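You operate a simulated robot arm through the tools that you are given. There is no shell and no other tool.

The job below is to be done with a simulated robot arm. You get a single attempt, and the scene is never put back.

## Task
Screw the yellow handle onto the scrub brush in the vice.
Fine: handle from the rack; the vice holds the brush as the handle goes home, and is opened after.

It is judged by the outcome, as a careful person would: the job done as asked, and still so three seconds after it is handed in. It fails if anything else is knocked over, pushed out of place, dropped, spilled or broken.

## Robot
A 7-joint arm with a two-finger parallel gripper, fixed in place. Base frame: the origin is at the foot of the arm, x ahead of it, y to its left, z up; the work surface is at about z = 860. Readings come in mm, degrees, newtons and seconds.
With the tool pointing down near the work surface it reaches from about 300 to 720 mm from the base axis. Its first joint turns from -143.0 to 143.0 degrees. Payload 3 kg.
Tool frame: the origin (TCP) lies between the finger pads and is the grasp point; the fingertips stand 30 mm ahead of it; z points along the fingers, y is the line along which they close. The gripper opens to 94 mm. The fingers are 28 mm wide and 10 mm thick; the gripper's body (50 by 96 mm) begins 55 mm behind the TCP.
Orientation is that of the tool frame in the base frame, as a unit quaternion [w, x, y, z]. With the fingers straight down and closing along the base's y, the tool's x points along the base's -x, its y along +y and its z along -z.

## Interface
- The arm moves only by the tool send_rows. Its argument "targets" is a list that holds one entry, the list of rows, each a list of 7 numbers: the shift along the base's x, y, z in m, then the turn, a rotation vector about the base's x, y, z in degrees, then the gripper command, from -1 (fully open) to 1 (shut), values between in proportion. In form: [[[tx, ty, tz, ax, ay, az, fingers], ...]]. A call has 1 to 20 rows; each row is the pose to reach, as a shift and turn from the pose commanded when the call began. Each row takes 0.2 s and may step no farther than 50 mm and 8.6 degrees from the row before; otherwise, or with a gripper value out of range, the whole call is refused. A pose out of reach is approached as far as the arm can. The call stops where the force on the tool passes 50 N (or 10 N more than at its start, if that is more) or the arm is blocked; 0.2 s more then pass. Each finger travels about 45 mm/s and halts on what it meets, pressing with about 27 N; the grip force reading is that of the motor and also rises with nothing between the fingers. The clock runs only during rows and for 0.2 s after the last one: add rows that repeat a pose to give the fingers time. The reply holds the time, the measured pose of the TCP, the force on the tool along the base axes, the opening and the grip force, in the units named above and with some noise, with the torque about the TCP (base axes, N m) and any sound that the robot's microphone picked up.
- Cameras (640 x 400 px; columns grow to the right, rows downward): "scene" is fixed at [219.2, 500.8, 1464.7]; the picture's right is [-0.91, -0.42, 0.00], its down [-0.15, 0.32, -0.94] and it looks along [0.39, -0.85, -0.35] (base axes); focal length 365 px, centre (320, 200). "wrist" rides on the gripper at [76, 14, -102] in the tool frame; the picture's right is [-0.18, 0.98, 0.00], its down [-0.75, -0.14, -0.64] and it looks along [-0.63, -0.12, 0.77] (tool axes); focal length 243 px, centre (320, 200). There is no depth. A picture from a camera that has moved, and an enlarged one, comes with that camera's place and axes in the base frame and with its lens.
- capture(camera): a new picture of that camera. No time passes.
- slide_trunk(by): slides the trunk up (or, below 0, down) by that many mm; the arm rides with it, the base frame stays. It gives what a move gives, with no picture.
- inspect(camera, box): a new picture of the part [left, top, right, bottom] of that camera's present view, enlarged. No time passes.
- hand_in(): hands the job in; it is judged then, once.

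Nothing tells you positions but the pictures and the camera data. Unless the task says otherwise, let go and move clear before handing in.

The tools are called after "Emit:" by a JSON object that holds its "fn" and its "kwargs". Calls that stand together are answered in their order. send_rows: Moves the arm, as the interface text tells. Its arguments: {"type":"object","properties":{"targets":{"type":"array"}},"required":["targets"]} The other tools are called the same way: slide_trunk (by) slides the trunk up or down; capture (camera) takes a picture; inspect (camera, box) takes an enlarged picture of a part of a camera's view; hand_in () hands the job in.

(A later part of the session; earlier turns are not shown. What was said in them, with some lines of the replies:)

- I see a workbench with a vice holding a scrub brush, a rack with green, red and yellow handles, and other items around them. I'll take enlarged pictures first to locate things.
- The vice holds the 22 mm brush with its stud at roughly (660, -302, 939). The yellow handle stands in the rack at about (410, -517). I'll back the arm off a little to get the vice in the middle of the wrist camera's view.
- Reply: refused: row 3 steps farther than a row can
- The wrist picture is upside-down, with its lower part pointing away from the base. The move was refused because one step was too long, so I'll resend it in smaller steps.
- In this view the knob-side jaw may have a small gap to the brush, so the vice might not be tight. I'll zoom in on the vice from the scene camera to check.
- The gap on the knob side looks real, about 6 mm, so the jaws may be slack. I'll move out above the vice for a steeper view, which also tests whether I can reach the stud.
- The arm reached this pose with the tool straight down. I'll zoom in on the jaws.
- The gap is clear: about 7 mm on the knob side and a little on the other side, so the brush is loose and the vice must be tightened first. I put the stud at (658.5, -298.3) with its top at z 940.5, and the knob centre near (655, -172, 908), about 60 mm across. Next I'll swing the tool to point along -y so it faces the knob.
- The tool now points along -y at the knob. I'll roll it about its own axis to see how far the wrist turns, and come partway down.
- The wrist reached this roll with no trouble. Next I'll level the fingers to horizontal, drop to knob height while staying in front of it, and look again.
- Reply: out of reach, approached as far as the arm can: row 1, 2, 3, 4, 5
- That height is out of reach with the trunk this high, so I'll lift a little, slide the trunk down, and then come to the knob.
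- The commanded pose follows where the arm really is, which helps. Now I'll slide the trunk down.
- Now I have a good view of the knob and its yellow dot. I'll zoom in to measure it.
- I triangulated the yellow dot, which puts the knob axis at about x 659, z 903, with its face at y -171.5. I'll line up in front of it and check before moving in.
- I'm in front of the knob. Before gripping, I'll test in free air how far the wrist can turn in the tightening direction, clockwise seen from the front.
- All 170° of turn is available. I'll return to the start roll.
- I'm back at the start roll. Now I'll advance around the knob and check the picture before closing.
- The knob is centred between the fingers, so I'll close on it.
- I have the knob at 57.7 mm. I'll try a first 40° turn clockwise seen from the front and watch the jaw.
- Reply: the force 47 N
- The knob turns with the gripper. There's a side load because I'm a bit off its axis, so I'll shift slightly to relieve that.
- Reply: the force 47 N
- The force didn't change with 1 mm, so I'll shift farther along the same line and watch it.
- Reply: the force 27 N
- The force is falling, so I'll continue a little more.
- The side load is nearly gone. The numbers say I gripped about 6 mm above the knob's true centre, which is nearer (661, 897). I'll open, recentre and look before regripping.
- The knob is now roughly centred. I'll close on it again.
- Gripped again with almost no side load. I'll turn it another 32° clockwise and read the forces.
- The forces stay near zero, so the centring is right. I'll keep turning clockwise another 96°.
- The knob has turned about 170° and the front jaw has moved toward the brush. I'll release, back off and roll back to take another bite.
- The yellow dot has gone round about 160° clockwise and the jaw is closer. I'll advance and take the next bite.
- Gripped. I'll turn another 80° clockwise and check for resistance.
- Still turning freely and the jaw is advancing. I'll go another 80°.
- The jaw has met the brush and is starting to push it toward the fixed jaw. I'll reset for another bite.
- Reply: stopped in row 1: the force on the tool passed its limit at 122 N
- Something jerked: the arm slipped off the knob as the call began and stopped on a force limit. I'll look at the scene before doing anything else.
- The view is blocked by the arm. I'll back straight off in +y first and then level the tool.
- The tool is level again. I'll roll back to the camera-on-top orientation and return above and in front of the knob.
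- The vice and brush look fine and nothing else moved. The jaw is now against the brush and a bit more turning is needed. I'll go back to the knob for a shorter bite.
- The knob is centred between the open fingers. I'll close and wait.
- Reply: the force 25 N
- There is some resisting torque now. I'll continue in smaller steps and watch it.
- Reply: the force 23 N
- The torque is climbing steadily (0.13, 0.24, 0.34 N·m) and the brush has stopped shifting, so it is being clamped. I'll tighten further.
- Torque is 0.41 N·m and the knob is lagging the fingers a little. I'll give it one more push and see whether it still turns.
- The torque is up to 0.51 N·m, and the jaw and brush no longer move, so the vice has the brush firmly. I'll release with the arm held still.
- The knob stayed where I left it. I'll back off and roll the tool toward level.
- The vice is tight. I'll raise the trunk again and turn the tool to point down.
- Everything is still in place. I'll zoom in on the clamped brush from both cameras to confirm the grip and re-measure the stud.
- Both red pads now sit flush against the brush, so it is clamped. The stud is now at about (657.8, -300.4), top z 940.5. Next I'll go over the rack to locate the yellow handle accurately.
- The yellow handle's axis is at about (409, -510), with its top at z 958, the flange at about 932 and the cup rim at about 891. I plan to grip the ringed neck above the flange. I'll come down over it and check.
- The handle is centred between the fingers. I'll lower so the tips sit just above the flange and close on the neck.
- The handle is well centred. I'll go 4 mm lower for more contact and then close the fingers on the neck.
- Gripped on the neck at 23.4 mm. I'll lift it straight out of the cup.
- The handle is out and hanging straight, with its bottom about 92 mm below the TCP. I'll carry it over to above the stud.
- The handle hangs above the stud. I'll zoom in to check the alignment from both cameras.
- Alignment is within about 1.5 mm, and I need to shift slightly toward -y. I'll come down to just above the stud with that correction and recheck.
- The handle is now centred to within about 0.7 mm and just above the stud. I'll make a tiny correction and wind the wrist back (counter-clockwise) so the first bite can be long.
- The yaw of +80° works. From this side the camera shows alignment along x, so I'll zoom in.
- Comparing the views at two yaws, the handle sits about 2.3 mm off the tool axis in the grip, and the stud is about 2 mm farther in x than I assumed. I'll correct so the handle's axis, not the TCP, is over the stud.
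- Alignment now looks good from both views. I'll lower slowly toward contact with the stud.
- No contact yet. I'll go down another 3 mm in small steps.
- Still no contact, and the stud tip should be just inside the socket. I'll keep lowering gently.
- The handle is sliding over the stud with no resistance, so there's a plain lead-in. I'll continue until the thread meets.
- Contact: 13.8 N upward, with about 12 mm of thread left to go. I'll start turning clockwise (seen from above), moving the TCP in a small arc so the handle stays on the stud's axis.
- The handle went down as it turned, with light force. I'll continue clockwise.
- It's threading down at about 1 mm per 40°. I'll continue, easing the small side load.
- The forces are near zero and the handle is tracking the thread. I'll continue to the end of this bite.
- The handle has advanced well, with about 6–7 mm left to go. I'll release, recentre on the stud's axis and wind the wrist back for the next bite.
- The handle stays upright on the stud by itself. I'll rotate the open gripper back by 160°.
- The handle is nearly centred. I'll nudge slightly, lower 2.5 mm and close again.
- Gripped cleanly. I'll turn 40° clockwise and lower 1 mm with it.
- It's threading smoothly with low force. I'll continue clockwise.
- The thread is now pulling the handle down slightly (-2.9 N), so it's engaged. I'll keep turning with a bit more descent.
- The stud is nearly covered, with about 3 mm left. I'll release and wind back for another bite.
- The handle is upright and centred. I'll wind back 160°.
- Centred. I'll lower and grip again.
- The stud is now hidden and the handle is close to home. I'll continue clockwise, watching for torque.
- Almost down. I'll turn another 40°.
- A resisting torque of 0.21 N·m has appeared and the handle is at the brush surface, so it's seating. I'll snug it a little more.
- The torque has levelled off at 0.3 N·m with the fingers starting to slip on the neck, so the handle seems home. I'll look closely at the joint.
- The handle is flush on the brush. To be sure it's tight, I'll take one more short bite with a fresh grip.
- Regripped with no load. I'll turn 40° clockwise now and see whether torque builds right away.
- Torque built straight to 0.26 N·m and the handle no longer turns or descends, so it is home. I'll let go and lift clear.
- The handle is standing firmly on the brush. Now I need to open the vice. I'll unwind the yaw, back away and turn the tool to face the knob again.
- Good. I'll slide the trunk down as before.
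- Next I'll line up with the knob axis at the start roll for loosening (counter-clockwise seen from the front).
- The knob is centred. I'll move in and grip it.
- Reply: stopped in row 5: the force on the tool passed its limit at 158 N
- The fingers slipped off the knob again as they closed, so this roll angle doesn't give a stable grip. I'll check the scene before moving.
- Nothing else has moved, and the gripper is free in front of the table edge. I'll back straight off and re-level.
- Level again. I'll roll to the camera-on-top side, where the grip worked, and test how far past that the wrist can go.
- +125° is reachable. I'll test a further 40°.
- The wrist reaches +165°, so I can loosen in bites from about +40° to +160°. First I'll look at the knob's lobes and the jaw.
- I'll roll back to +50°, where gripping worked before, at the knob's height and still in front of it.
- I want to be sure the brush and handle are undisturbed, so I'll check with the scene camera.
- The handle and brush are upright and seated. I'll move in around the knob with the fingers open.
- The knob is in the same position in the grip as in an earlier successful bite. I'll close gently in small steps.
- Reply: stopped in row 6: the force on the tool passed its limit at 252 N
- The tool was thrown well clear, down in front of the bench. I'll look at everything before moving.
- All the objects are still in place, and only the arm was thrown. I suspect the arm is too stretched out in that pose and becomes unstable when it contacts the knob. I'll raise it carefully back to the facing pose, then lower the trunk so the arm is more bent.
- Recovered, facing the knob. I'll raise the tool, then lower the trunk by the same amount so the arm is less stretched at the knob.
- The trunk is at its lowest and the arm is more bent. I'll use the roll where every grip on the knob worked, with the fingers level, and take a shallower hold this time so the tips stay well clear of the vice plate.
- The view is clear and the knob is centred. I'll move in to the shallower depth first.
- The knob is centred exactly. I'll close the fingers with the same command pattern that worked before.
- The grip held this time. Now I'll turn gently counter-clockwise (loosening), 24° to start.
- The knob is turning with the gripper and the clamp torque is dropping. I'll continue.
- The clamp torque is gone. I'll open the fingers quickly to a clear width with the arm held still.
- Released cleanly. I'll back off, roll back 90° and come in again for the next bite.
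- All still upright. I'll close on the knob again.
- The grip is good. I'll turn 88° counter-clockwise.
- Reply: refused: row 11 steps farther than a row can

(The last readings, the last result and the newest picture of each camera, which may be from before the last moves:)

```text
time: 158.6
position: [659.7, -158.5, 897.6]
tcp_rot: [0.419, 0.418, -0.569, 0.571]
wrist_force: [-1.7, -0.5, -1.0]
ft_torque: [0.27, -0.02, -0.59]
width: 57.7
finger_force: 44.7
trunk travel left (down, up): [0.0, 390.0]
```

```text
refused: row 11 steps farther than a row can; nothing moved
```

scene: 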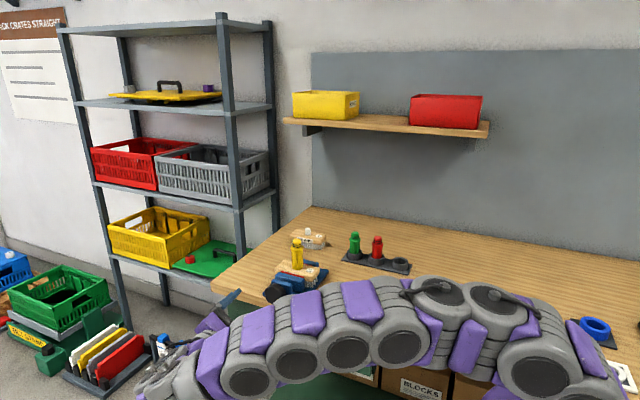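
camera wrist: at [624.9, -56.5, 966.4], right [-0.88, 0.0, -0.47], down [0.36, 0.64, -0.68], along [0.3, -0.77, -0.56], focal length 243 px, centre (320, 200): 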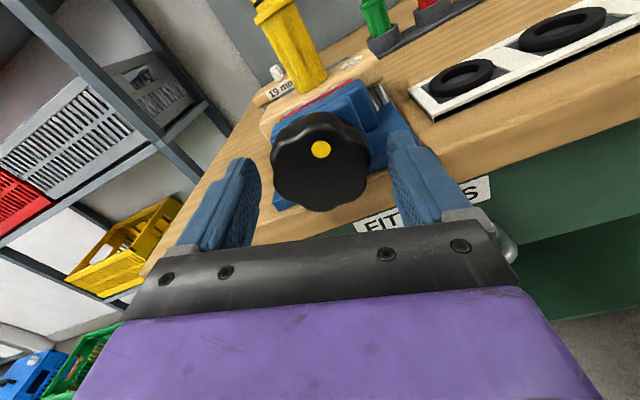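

Emit:
{"fn": "send_rows", "kwargs": {"targets": [[[0, 0, 0, 0, 6, 0, 1], [0, 0, 0, 0, 14, 0, 1], [0, 0, 0, 0, 22, 0, 1], [0, 0, 0, 0, 30, 0, 1], [0, 0, 0, 0, 38, 0, 1], [0, 0, 0, 0, 46, 0, 1], [0, 0, 0, 0, 54, 0, 1], [0, 0, 0, 0, 62, 0, 1], [0, 0, 0, 0, 70, 0, 1], [0, 0, 0, 0, 78, 0, 1], [0, 0, 0, 0, 86, 0, 1], [0, 0, 0, 0, 86, 0, 1]]]}}

Emit:
{"fn": "capture", "kwargs": {"camera": "wrist"}}

```text
time: 161.2
position: [659.3, -158.1, 899.2]
tcp_rot: [0.695, 0.695, -0.13, 0.131]
wrist_force: [-7.5, 0.1, -12.0]
ft_torque: [-0.15, 0.01, -0.21]
width: 57.6
finger_force: 44.3
trunk travel left (down, up): [0.0, 390.0]
```

```text
taken
camera wrist: at [727.2, -56.5, 939.2], right [-0.53, 0.0, 0.85], down [-0.65, 0.64, -0.41], along [-0.54, -0.77, -0.34], focal length 243 px, centre (320, 200)
```

wrist: 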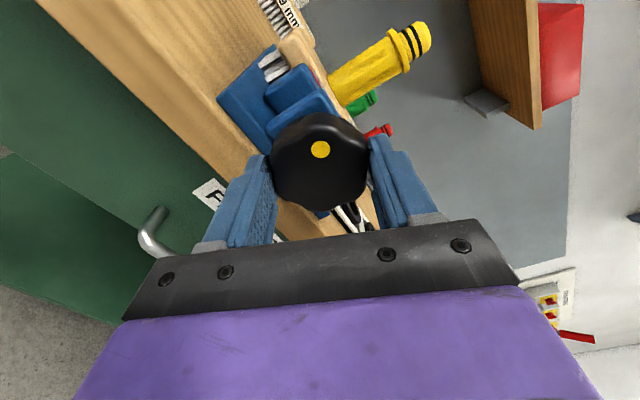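

The knob turned freely through the full bite. I'll release and reset again.

Emit:
{"fn": "send_rows", "kwargs": {"targets": [[[0, 0, 0, 0, 0, 0, -0.7], [0, 0, 0, 0, 0, 0, -0.7], [0, 0, 0, 0, 0, 0, -0.7]]]}}

```text
time: 162.0
position: [660.0, -159.5, 899.0]
tcp_rot: [0.695, 0.694, -0.131, 0.133]
wrist_force: [-0.4, 0.0, -0.4]
ft_torque: [-0.02, 0.02, -0.01]
width: 79.7
finger_force: 0.0
trunk travel left (down, up): [0.0, 390.0]
```

Emit:
{"fn": "send_rows", "kwargs": {"targets": [[[0, 0.022, 0, 0, 0, 0, -0.7], [0, 0.045, 0, 0, 0, 0, -0.7], [0, 0.045, 0, 0, -8.2, 0, -0.7], [0, 0.045, 0, 0, -16.4, 0, -0.7], [0, 0.045, 0, 0, -24.6, 0, -0.7], [0, 0.045, 0, 0, -32.8, 0, -0.7], [0, 0.045, 0, 0, -41, 0, -0.7], [0, 0.045, 0, 0, -49.2, 0, -0.7], [0, 0.045, 0, 0, -57.4, 0, -0.7], [0, 0.045, 0, 0, -65.6, 0, -0.7], [0, 0.045, 0, 0, -73.8, 0, -0.7], [0, 0.045, 0, 0, -82, 0, -0.7], [0, 0.045, 0, 0, -88, 0, -0.7], [0, 0.022, 0, 0, -88, 0, -0.7], [0, 0, 0, 0, -88, 0, -0.7], [0, 0, 0, 0, -88, 0, -0.7]]]}}

Emit:
{"fn": "inspect", "kwargs": {"camera": "scene", "box": [260, 225, 340, 295]}}

Emit:
{"fn": "inspect", "kwargs": {"camera": "wrist", "box": [220, 40, 460, 240]}}

```text
time: 165.4
position: [660.1, -160.1, 898.4]
tcp_rot: [0.409, 0.408, -0.576, 0.579]
wrist_force: [0.1, -0.5, -0.7]
ft_torque: [0.0, -0.03, -0.02]
width: 79.9
finger_force: 0.1
trunk travel left (down, up): [0.0, 390.0]
```

```text
5.71 times, centred on (300, 260) of scene
camera zoom: at [219.2, 500.8, 1464.7], right [-0.91, -0.42, 0.0], down [-0.15, 0.32, -0.94], along [0.39, -0.85, -0.35], focal length 2087 px, centre (434, -143)
```

zoom: 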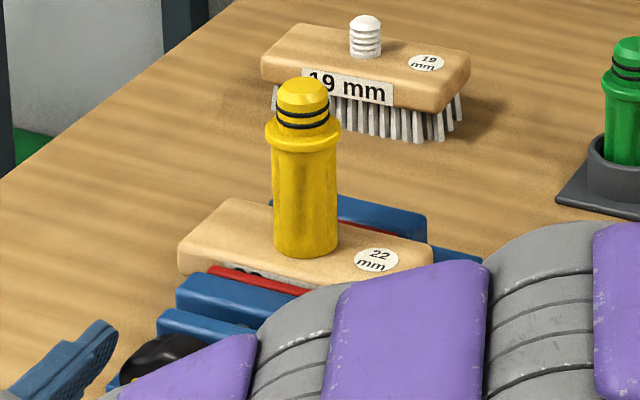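

```text
2.00 times, centred on (340, 140) of wrist
camera zoom: at [622.5, -56.6, 965.6], right [-0.87, 0.0, -0.5], down [0.38, 0.64, -0.67], along [0.32, -0.77, -0.55], focal length 485 px, centre (280, 320)
```

zoom: 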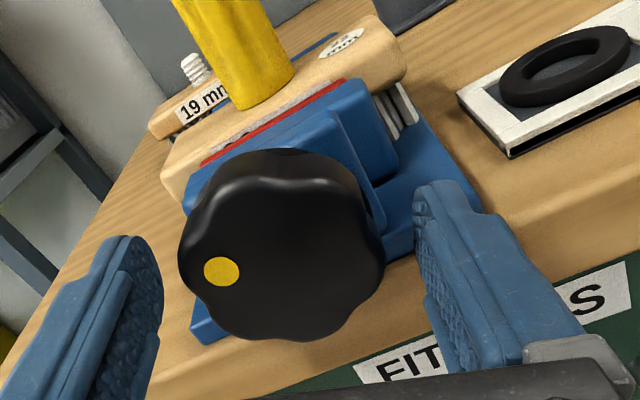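

The front jaw is starting to back away. I'll take the next bite.

Emit:
{"fn": "send_rows", "kwargs": {"targets": [[[0, 0, 0, 0, 0, 0, 0.2], [0, 0, 0, 0, 0, 0, 1], [0, 0, 0, 0, 0, 0, 1], [0, 0, 0, 0, 0, 0, 1]]]}}

```text
time: 166.4
position: [660.1, -158.9, 897.9]
tcp_rot: [0.409, 0.407, -0.577, 0.578]
wrist_force: [-4.7, -0.1, -2.6]
ft_torque: [0.2, -0.02, -0.27]
width: 56.4
finger_force: 45.2
trunk travel left (down, up): [0.0, 390.0]
```

Emit:
{"fn": "send_rows", "kwargs": {"targets": [[[0, 0, 0, 0, 6, 0, 1], [0, 0, 0, 0, 14, 0, 1], [0, 0, 0, 0, 22, 0, 1], [0, 0, 0, 0, 30, 0, 1], [0, 0, 0, 0, 38, 0, 1], [0, 0, 0, 0, 46, 0, 1], [0, 0, 0, 0, 54, 0, 1], [0, 0, 0, 0, 62, 0, 1], [0, 0, 0, 0, 70, 0, 1], [0, 0, 0, 0, 78, 0, 1], [0, 0, 0, 0, 86, 0, 1], [0, 0, 0, 0, 86, 0, 1]]]}}

```text
time: 169.0
position: [659.9, -159.0, 898.5]
tcp_rot: [0.693, 0.693, -0.142, 0.143]
wrist_force: [-3.7, -0.4, -8.2]
ft_torque: [0.33, 0.01, -0.42]
width: 56.6
finger_force: 45.6
trunk travel left (down, up): [0.0, 390.0]
```

Smooth, with low force. I'll release and reset.

Emit:
{"fn": "send_rows", "kwargs": {"targets": [[[0, 0, 0, 0, 0, 0, -0.7], [0, 0, 0, 0, 0, 0, -0.7], [0, 0, 0, 0, 0, 0, -0.7]]]}}

```text
time: 169.8
position: [660.9, -158.5, 899.6]
tcp_rot: [0.692, 0.692, -0.143, 0.145]
wrist_force: [-0.1, 0.9, -0.5]
ft_torque: [0.04, 0.05, 0.02]
width: 80.0
finger_force: 0.1
trunk travel left (down, up): [0.0, 390.0]
```

Emit:
{"fn": "send_rows", "kwargs": {"targets": [[[0, 0.022, 0, 0, 0, 0, -0.7], [0, 0.045, 0, 0, 0, 0, -0.7], [0, 0.045, 0, 0, -8.2, 0, -0.7], [0, 0.045, 0, 0, -16.4, 0, -0.7], [0, 0.045, 0, 0, -24.6, 0, -0.7], [0, 0.045, 0, 0, -32.8, 0, -0.7], [0, 0.045, 0, 0, -41, 0, -0.7], [0, 0.045, 0, 0, -49.2, 0, -0.7], [0, 0.045, 0, 0, -57.4, 0, -0.7], [0, 0.045, 0, 0, -65.6, 0, -0.7], [0, 0.045, 0, 0, -73.8, 0, -0.7], [0, 0.045, 0, 0, -82, 0, -0.7], [0, 0.045, 0, 0, -86, 0, -0.7], [0, 0.022, 0, 0, -86, 0, -0.7], [0, 0, 0, 0, -86, 0, -0.7], [0, 0, 0, 0, -86, 0, -0.7]]]}}

Emit:
{"fn": "inspect", "kwargs": {"camera": "scene", "box": [260, 225, 340, 295]}}

Emit:
{"fn": "inspect", "kwargs": {"camera": "wrist", "box": [220, 40, 460, 240]}}

```text
time: 173.2
position: [660.6, -157.8, 897.4]
tcp_rot: [0.409, 0.407, -0.577, 0.578]
wrist_force: [1.0, -0.5, 0.0]
ft_torque: [-0.02, -0.03, 0.01]
width: 80.0
finger_force: 0.1
trunk travel left (down, up): [0.0, 390.0]
```

```text
5.71 times, centred on (300, 260) of scene
camera zoom: at [219.2, 500.8, 1464.7], right [-0.91, -0.42, 0.0], down [-0.15, 0.32, -0.94], along [0.39, -0.85, -0.35], focal length 2087 px, centre (434, -143)
```

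zoom: 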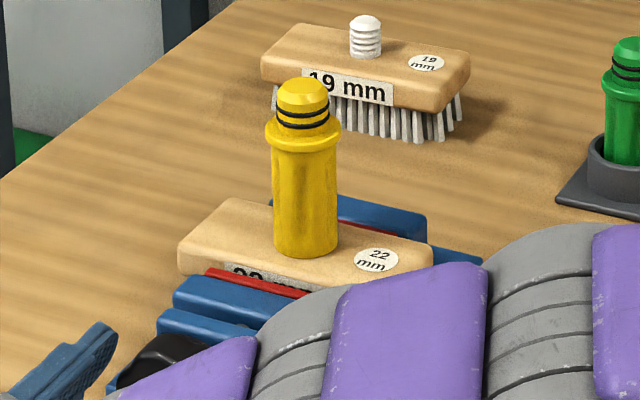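

```text
2.00 times, centred on (340, 140) of wrist
camera zoom: at [622.3, -56.1, 964.7], right [-0.87, 0.0, -0.5], down [0.38, 0.64, -0.67], along [0.32, -0.77, -0.55], focal length 485 px, centre (280, 320)
```

zoom: 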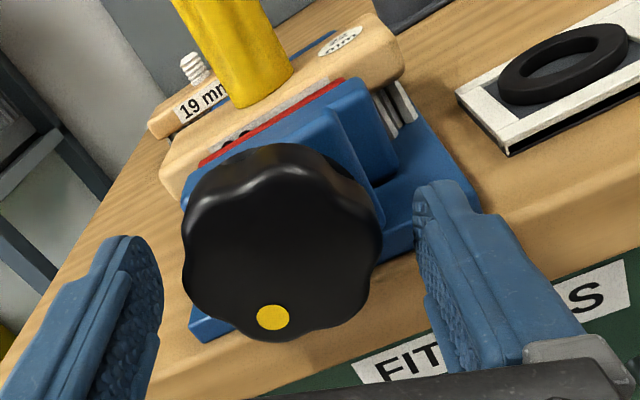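

The jaw is clearly backing off and the label is showing. Two more bites should return it to its original opening.

Emit:
{"fn": "send_rows", "kwargs": {"targets": [[[0, 0, 0.0005, 0, 0, 0, 0.2], [0, 0, 0.0005, 0, 0, 0, 1], [0, 0, 0.0005, 0, 0, 0, 1], [0, 0, 0.0005, 0, 0, 0, 1]]]}}

```text
time: 174.2
position: [658.8, -158.1, 898.7]
tcp_rot: [0.409, 0.408, -0.576, 0.578]
wrist_force: [-2.2, 0.8, -2.2]
ft_torque: [0.48, -0.02, -0.53]
width: 57.4
finger_force: 45.0
trunk travel left (down, up): [0.0, 390.0]
```

Emit:
{"fn": "send_rows", "kwargs": {"targets": [[[0, 0, 0, 0, 6, 0, 1], [0, 0, 0, 0, 14, 0, 1], [0, 0, 0, 0, 22, 0, 1], [0, 0, 0, 0, 30, 0, 1], [0, 0, 0, 0, 38, 0, 1], [0, 0, 0, 0, 46, 0, 1], [0, 0, 0, 0, 54, 0, 1], [0, 0, 0, 0, 62, 0, 1], [0, 0, 0, 0, 70, 0, 1], [0, 0, 0, 0, 78, 0, 1], [0, 0, 0, 0, 86, 0, 1], [0, 0, 0, 0, 86, 0, 1]]]}}

```text
time: 176.8
position: [661.1, -158.2, 898.9]
tcp_rot: [0.692, 0.693, -0.143, 0.143]
wrist_force: [-5.8, 4.5, -15.7]
ft_torque: [0.03, -0.02, 0.16]
width: 57.4
finger_force: 45.0
trunk travel left (down, up): [0.0, 390.0]
```

Emit:
{"fn": "send_rows", "kwargs": {"targets": [[[0, 0, 0, 0, 0, 0, -0.7], [0, 0, 0, 0, 0, 0, -0.7], [0, 0, 0, 0, 0, 0, -0.7]]]}}

```text
time: 177.6
position: [660.1, -158.1, 899.7]
tcp_rot: [0.692, 0.693, -0.142, 0.145]
wrist_force: [-0.1, -0.3, -0.3]
ft_torque: [0.0, 0.01, -0.02]
width: 79.9
finger_force: 0.0
trunk travel left (down, up): [0.0, 390.0]
```

Released cleanly. I'll reset and check the jaw opening.

Emit:
{"fn": "send_rows", "kwargs": {"targets": [[[0, 0.022, 0, 0, 0, 0, -0.7], [0, 0.045, 0, 0, 0, 0, -0.7], [0, 0.045, 0, 0, -8.2, 0, -0.7], [0, 0.045, 0, 0, -16.4, 0, -0.7], [0, 0.045, 0, 0, -24.6, 0, -0.7], [0, 0.045, 0, 0, -32.8, 0, -0.7], [0, 0.045, 0, 0, -41, 0, -0.7], [0, 0.045, 0, 0, -49.2, 0, -0.7], [0, 0.045, 0, 0, -57.4, 0, -0.7], [0, 0.045, 0, 0, -65.6, 0, -0.7], [0, 0.045, 0, 0, -73.8, 0, -0.7], [0, 0.045, 0, 0, -82, 0, -0.7], [0, 0.045, 0, 0, -86, 0, -0.7], [0, 0.022, 0, 0, -86, 0, -0.7], [0, 0, 0, 0, -86, 0, -0.7], [0, 0, 0, 0, -86, 0, -0.7]]]}}

Emit:
{"fn": "inspect", "kwargs": {"camera": "scene", "box": [260, 225, 340, 295]}}

Emit:
{"fn": "inspect", "kwargs": {"camera": "wrist", "box": [220, 40, 460, 240]}}

```text
time: 181.0
position: [661.7, -158.8, 898.7]
tcp_rot: [0.409, 0.407, -0.577, 0.578]
wrist_force: [0.3, 0.0, -0.1]
ft_torque: [0.03, 0.01, 0.0]
width: 79.8
finger_force: 0.0
trunk travel left (down, up): [0.0, 390.0]
```

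```text
5.71 times, centred on (300, 260) of scene
camera zoom: at [219.2, 500.8, 1464.7], right [-0.91, -0.42, 0.0], down [-0.15, 0.32, -0.94], along [0.39, -0.85, -0.35], focal length 2087 px, centre (434, -143)
```

zoom: 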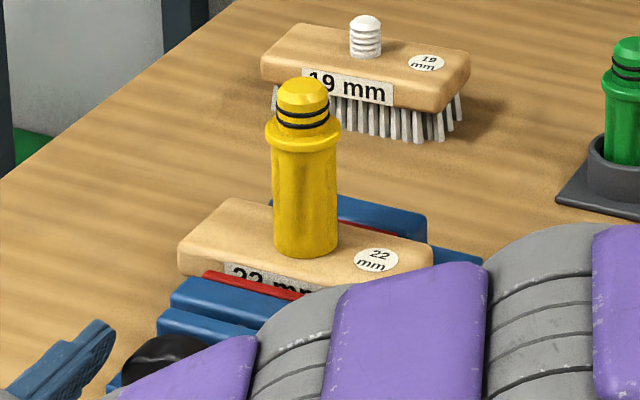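

```text
2.00 times, centred on (340, 140) of wrist
camera zoom: at [623.5, -56.1, 965.8], right [-0.87, 0.0, -0.5], down [0.38, 0.64, -0.67], along [0.32, -0.77, -0.55], focal length 485 px, centre (280, 320)
```

zoom: 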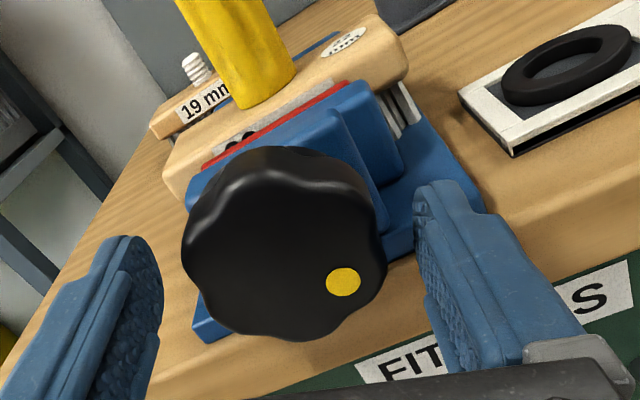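

The jaw is well clear of the brush. One last bite to open it fully to where it started.

Emit:
{"fn": "send_rows", "kwargs": {"targets": [[[0, 0, 0, 0, 0, 0, 0.2], [0, 0, 0, 0, 0, 0, 1], [0, 0, 0, 0, 0, 0, 1], [0, 0, 0, 0, 0, 0, 1]]]}}

```text
time: 182.0
position: [658.6, -157.6, 897.3]
tcp_rot: [0.41, 0.407, -0.577, 0.578]
wrist_force: [-17.2, 1.9, -9.1]
ft_torque: [0.2, 0.0, -0.24]
width: 57.6
finger_force: 45.0
trunk travel left (down, up): [0.0, 390.0]
```

Emit:
{"fn": "send_rows", "kwargs": {"targets": [[[-0.0006, 0, -0.0003, 0, 6, 0, 1], [-0.0006, 0, -0.0003, 0, 14, 0, 1], [-0.0006, 0, -0.0003, 0, 22, 0, 1], [-0.0006, 0, -0.0003, 0, 30, 0, 1], [-0.0006, 0, -0.0003, 0, 38, 0, 1], [-0.0006, 0, -0.0003, 0, 46, 0, 1], [-0.0006, 0, -0.0003, 0, 54, 0, 1], [-0.0006, 0, -0.0003, 0, 62, 0, 1], [-0.0006, 0, -0.0003, 0, 70, 0, 1], [-0.0006, 0, -0.0003, 0, 70, 0, 1]]]}}

```text
time: 184.2
position: [660.8, -158.7, 898.3]
tcp_rot: [0.666, 0.666, -0.237, 0.238]
wrist_force: [-1.7, 0.8, -10.3]
ft_torque: [0.49, -0.02, -0.21]
width: 57.4
finger_force: 45.0
trunk travel left (down, up): [0.0, 390.0]
```

I'll release and back straight away from the knob.

Emit:
{"fn": "send_rows", "kwargs": {"targets": [[[0, 0, 0, 0, 0, 0, -0.7], [0, 0, 0, 0, 0, 0, -0.7], [0, 0, 0, 0, 0, 0, -0.7], [0, 0.03, 0, 0, 0, 0, -0.7], [0, 0.06, 0, 0, 0, 0, -0.7], [0, 0.09, 0, 0, 0, 0, -0.7], [0, 0.09, 0, 0, 0, 0, -0.7]]]}}

Emit:
{"fn": "capture", "kwargs": {"camera": "wrist"}}

Emit:
{"fn": "capture", "kwargs": {"camera": "scene"}}

```text
time: 185.8
position: [659.9, -68.5, 899.3]
tcp_rot: [0.666, 0.666, -0.237, 0.239]
wrist_force: [0.5, -0.8, -0.9]
ft_torque: [0.03, 0.02, 0.0]
width: 80.1
finger_force: 0.1
trunk travel left (down, up): [0.0, 390.0]
```

```text
taken
camera wrist: at [710.4, 33.6, 958.9], right [-0.77, 0.0, 0.64], down [-0.49, 0.64, -0.59], along [-0.41, -0.77, -0.49], focal length 243 px, centre (320, 200)
```

wrist: 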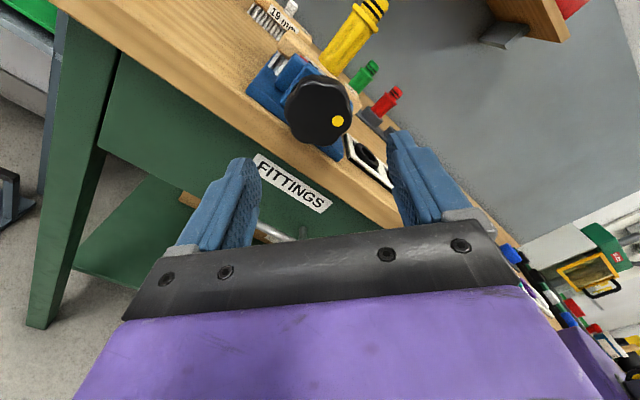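

```text
taken
```

scene: 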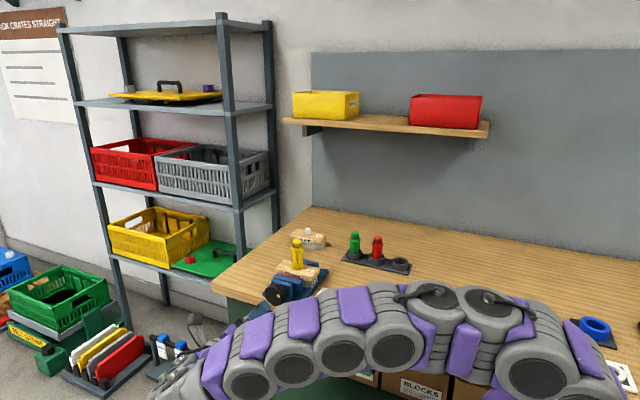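

Clear of the knob. I'll raise the trunk to get the arm out of the way for a final check.

Emit:
{"fn": "slide_trunk", "kwargs": {"by": 300}}

Emit:
{"fn": "capture", "kwargs": {"camera": "scene"}}

Emit:
{"fn": "inspect", "kwargs": {"camera": "scene", "box": [250, 230, 350, 310]}}

Emit:
{"fn": "capture", "kwargs": {"camera": "wrist"}}

```text
time: 188.8
position: [659.7, -67.7, 1200.5]
tcp_rot: [0.666, 0.665, -0.238, 0.239]
wrist_force: [1.0, 0.2, 0.5]
ft_torque: [0.0, 0.04, 0.0]
width: 80.3
finger_force: 0.0
trunk travel left (down, up): [-300.0, 90.0]
```

```text
taken
```

scene: 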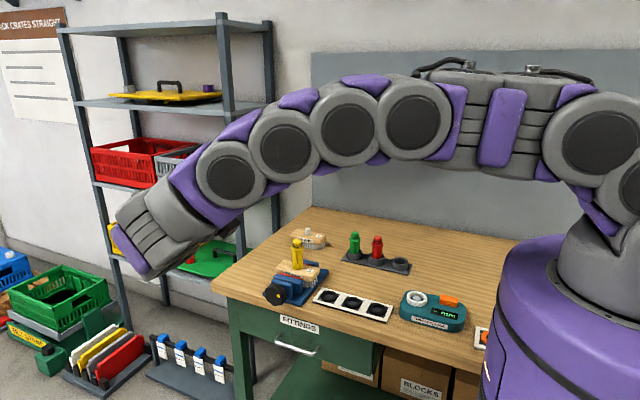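

```text
5.00 times, centred on (300, 270) of scene
camera zoom: at [219.2, 500.8, 1464.7], right [-0.91, -0.42, 0.0], down [-0.15, 0.32, -0.94], along [0.39, -0.85, -0.35], focal length 1826 px, centre (420, -150)
```

zoom: 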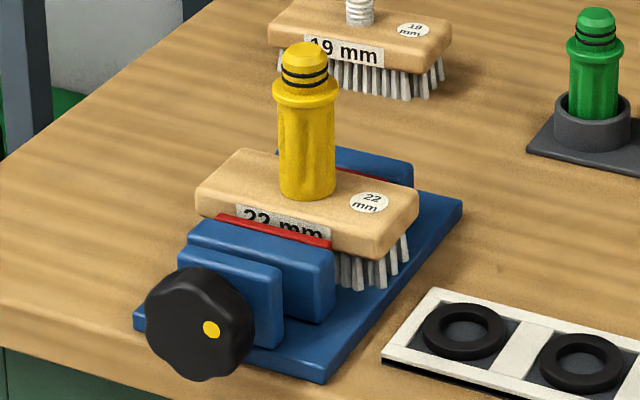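

```text
taken
camera wrist: at [710.9, 34.0, 1258.6], right [-0.77, 0.0, 0.64], down [-0.49, 0.64, -0.59], along [-0.41, -0.77, -0.49], focal length 243 px, centre (320, 200)
```

wrist: 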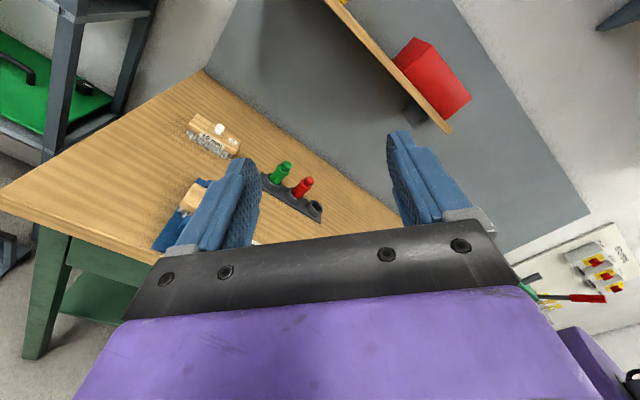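

The vice is open again, the handle stands upright on the brush, and everything else is where it was. I'll roll the wrist for one last look down at the jaws.

Emit:
{"fn": "send_rows", "kwargs": {"targets": [[[0, 0.01, 0, 0, -8, 0, -0.7], [0, 0.02, 0, 0, -16, 0, -0.7], [0, 0.03, 0, 0, -24, 0, -0.7], [0, 0.04, 0, 0, -32, 0, -0.7], [0, 0.05, 0, 0, -40, 0, -0.7], [0, 0.05, 0, 0, -48, 0, -0.8], [0, 0.05, 0, 0, -56, 0, -1], [0, 0.05, 0, 0, -60, 0, -1], [0, 0.05, 0, 0, -60, 0, -1]]]}}

Emit:
{"fn": "capture", "kwargs": {"camera": "wrist"}}

Emit:
{"fn": "inspect", "kwargs": {"camera": "wrist", "box": [270, 150, 390, 230]}}

Emit:
{"fn": "inspect", "kwargs": {"camera": "scene", "box": [285, 240, 325, 280]}}

```text
time: 190.8
position: [660.5, -17.6, 1201.0]
tcp_rot: [0.457, 0.456, -0.539, 0.541]
wrist_force: [0.3, 0.3, 0.1]
ft_torque: [0.01, -0.01, -0.02]
width: 94.2
finger_force: 0.1
trunk travel left (down, up): [-300.0, 90.0]
```

```text
taken
camera wrist: at [635.0, 84.2, 1272.0], right [-0.94, 0.0, -0.34], down [0.26, 0.64, -0.72], along [0.22, -0.77, -0.6], focal length 243 px, centre (320, 200)
```

wrist: 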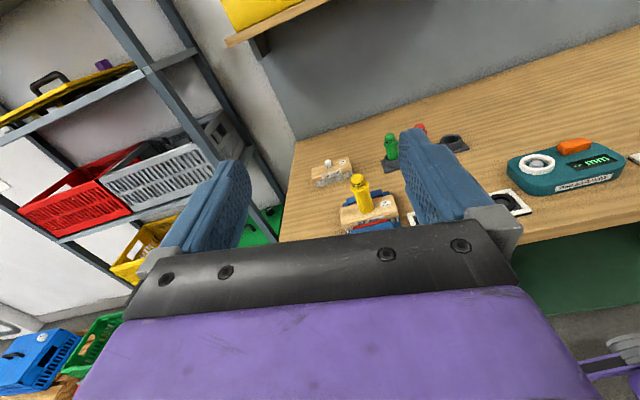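

```text
5.00 times, centred on (330, 190) of wrist
camera zoom: at [635.0, 84.2, 1272.0], right [-0.94, 0.0, -0.34], down [0.26, 0.64, -0.72], along [0.22, -0.77, -0.6], focal length 1213 px, centre (270, 250)
```

zoom: 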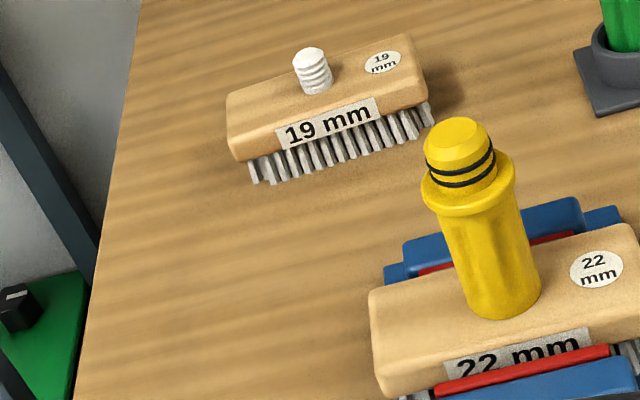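

```text
10.00 times, centred on (305, 260) of scene
camera zoom: at [219.2, 500.8, 1464.7], right [-0.91, -0.42, 0.0], down [-0.15, 0.32, -0.94], along [0.39, -0.85, -0.35], focal length 3652 px, centre (470, -400)
```

zoom: 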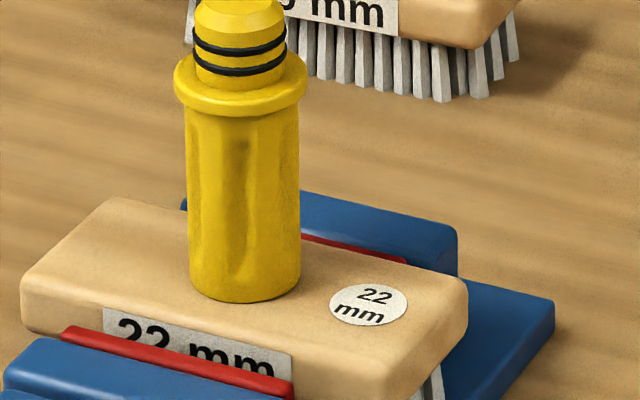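

The yellow handle sits flush and upright on the 22 mm brush, and the front jaw is back to about its starting gap. The gripper is empty and clear, and nothing else looks moved. The arm was thrown off the knob three times, once about 300 mm down in front of the bench, but I saw nothing disturbed after any of them. I'm handing the job in.

Emit:
{"fn": "hand_in", "kwargs": {}}

```text
The job is handed in.
```

I screwed the yellow handle onto the 22 mm brush in the vice, opened the vice afterwards, and handed the job in.

- **Vice:** The jaws were slack at the start, with about 7 mm of gap on the knob side. I tightened the knob until the brush was clamped before fitting the handle.
- **Handle:** I took it from the rack and turned it down the thread until it sat flush on the brush. At the end it resisted at about 0.3 N·m, where the fingers began to slip, so that is as tight as I could get it. I did not check its thread on the gauge.
- **Opening the vice:** I backed the front jaw off to about its original gap. The brush and handle stand upright without it.
- **Arm jerks:** The gripper was thrown off the knob three times, with force spikes of 122, 158 and 252 N. The last one threw the arm about 300 mm, down in front of the bench. I don't know the cause. Lowering the trunk and taking a shallower grip stopped it.

The last pictures show the other brush, the red and green handles and the other items on the bench where they were. The gripper is empty and clear of the bench.
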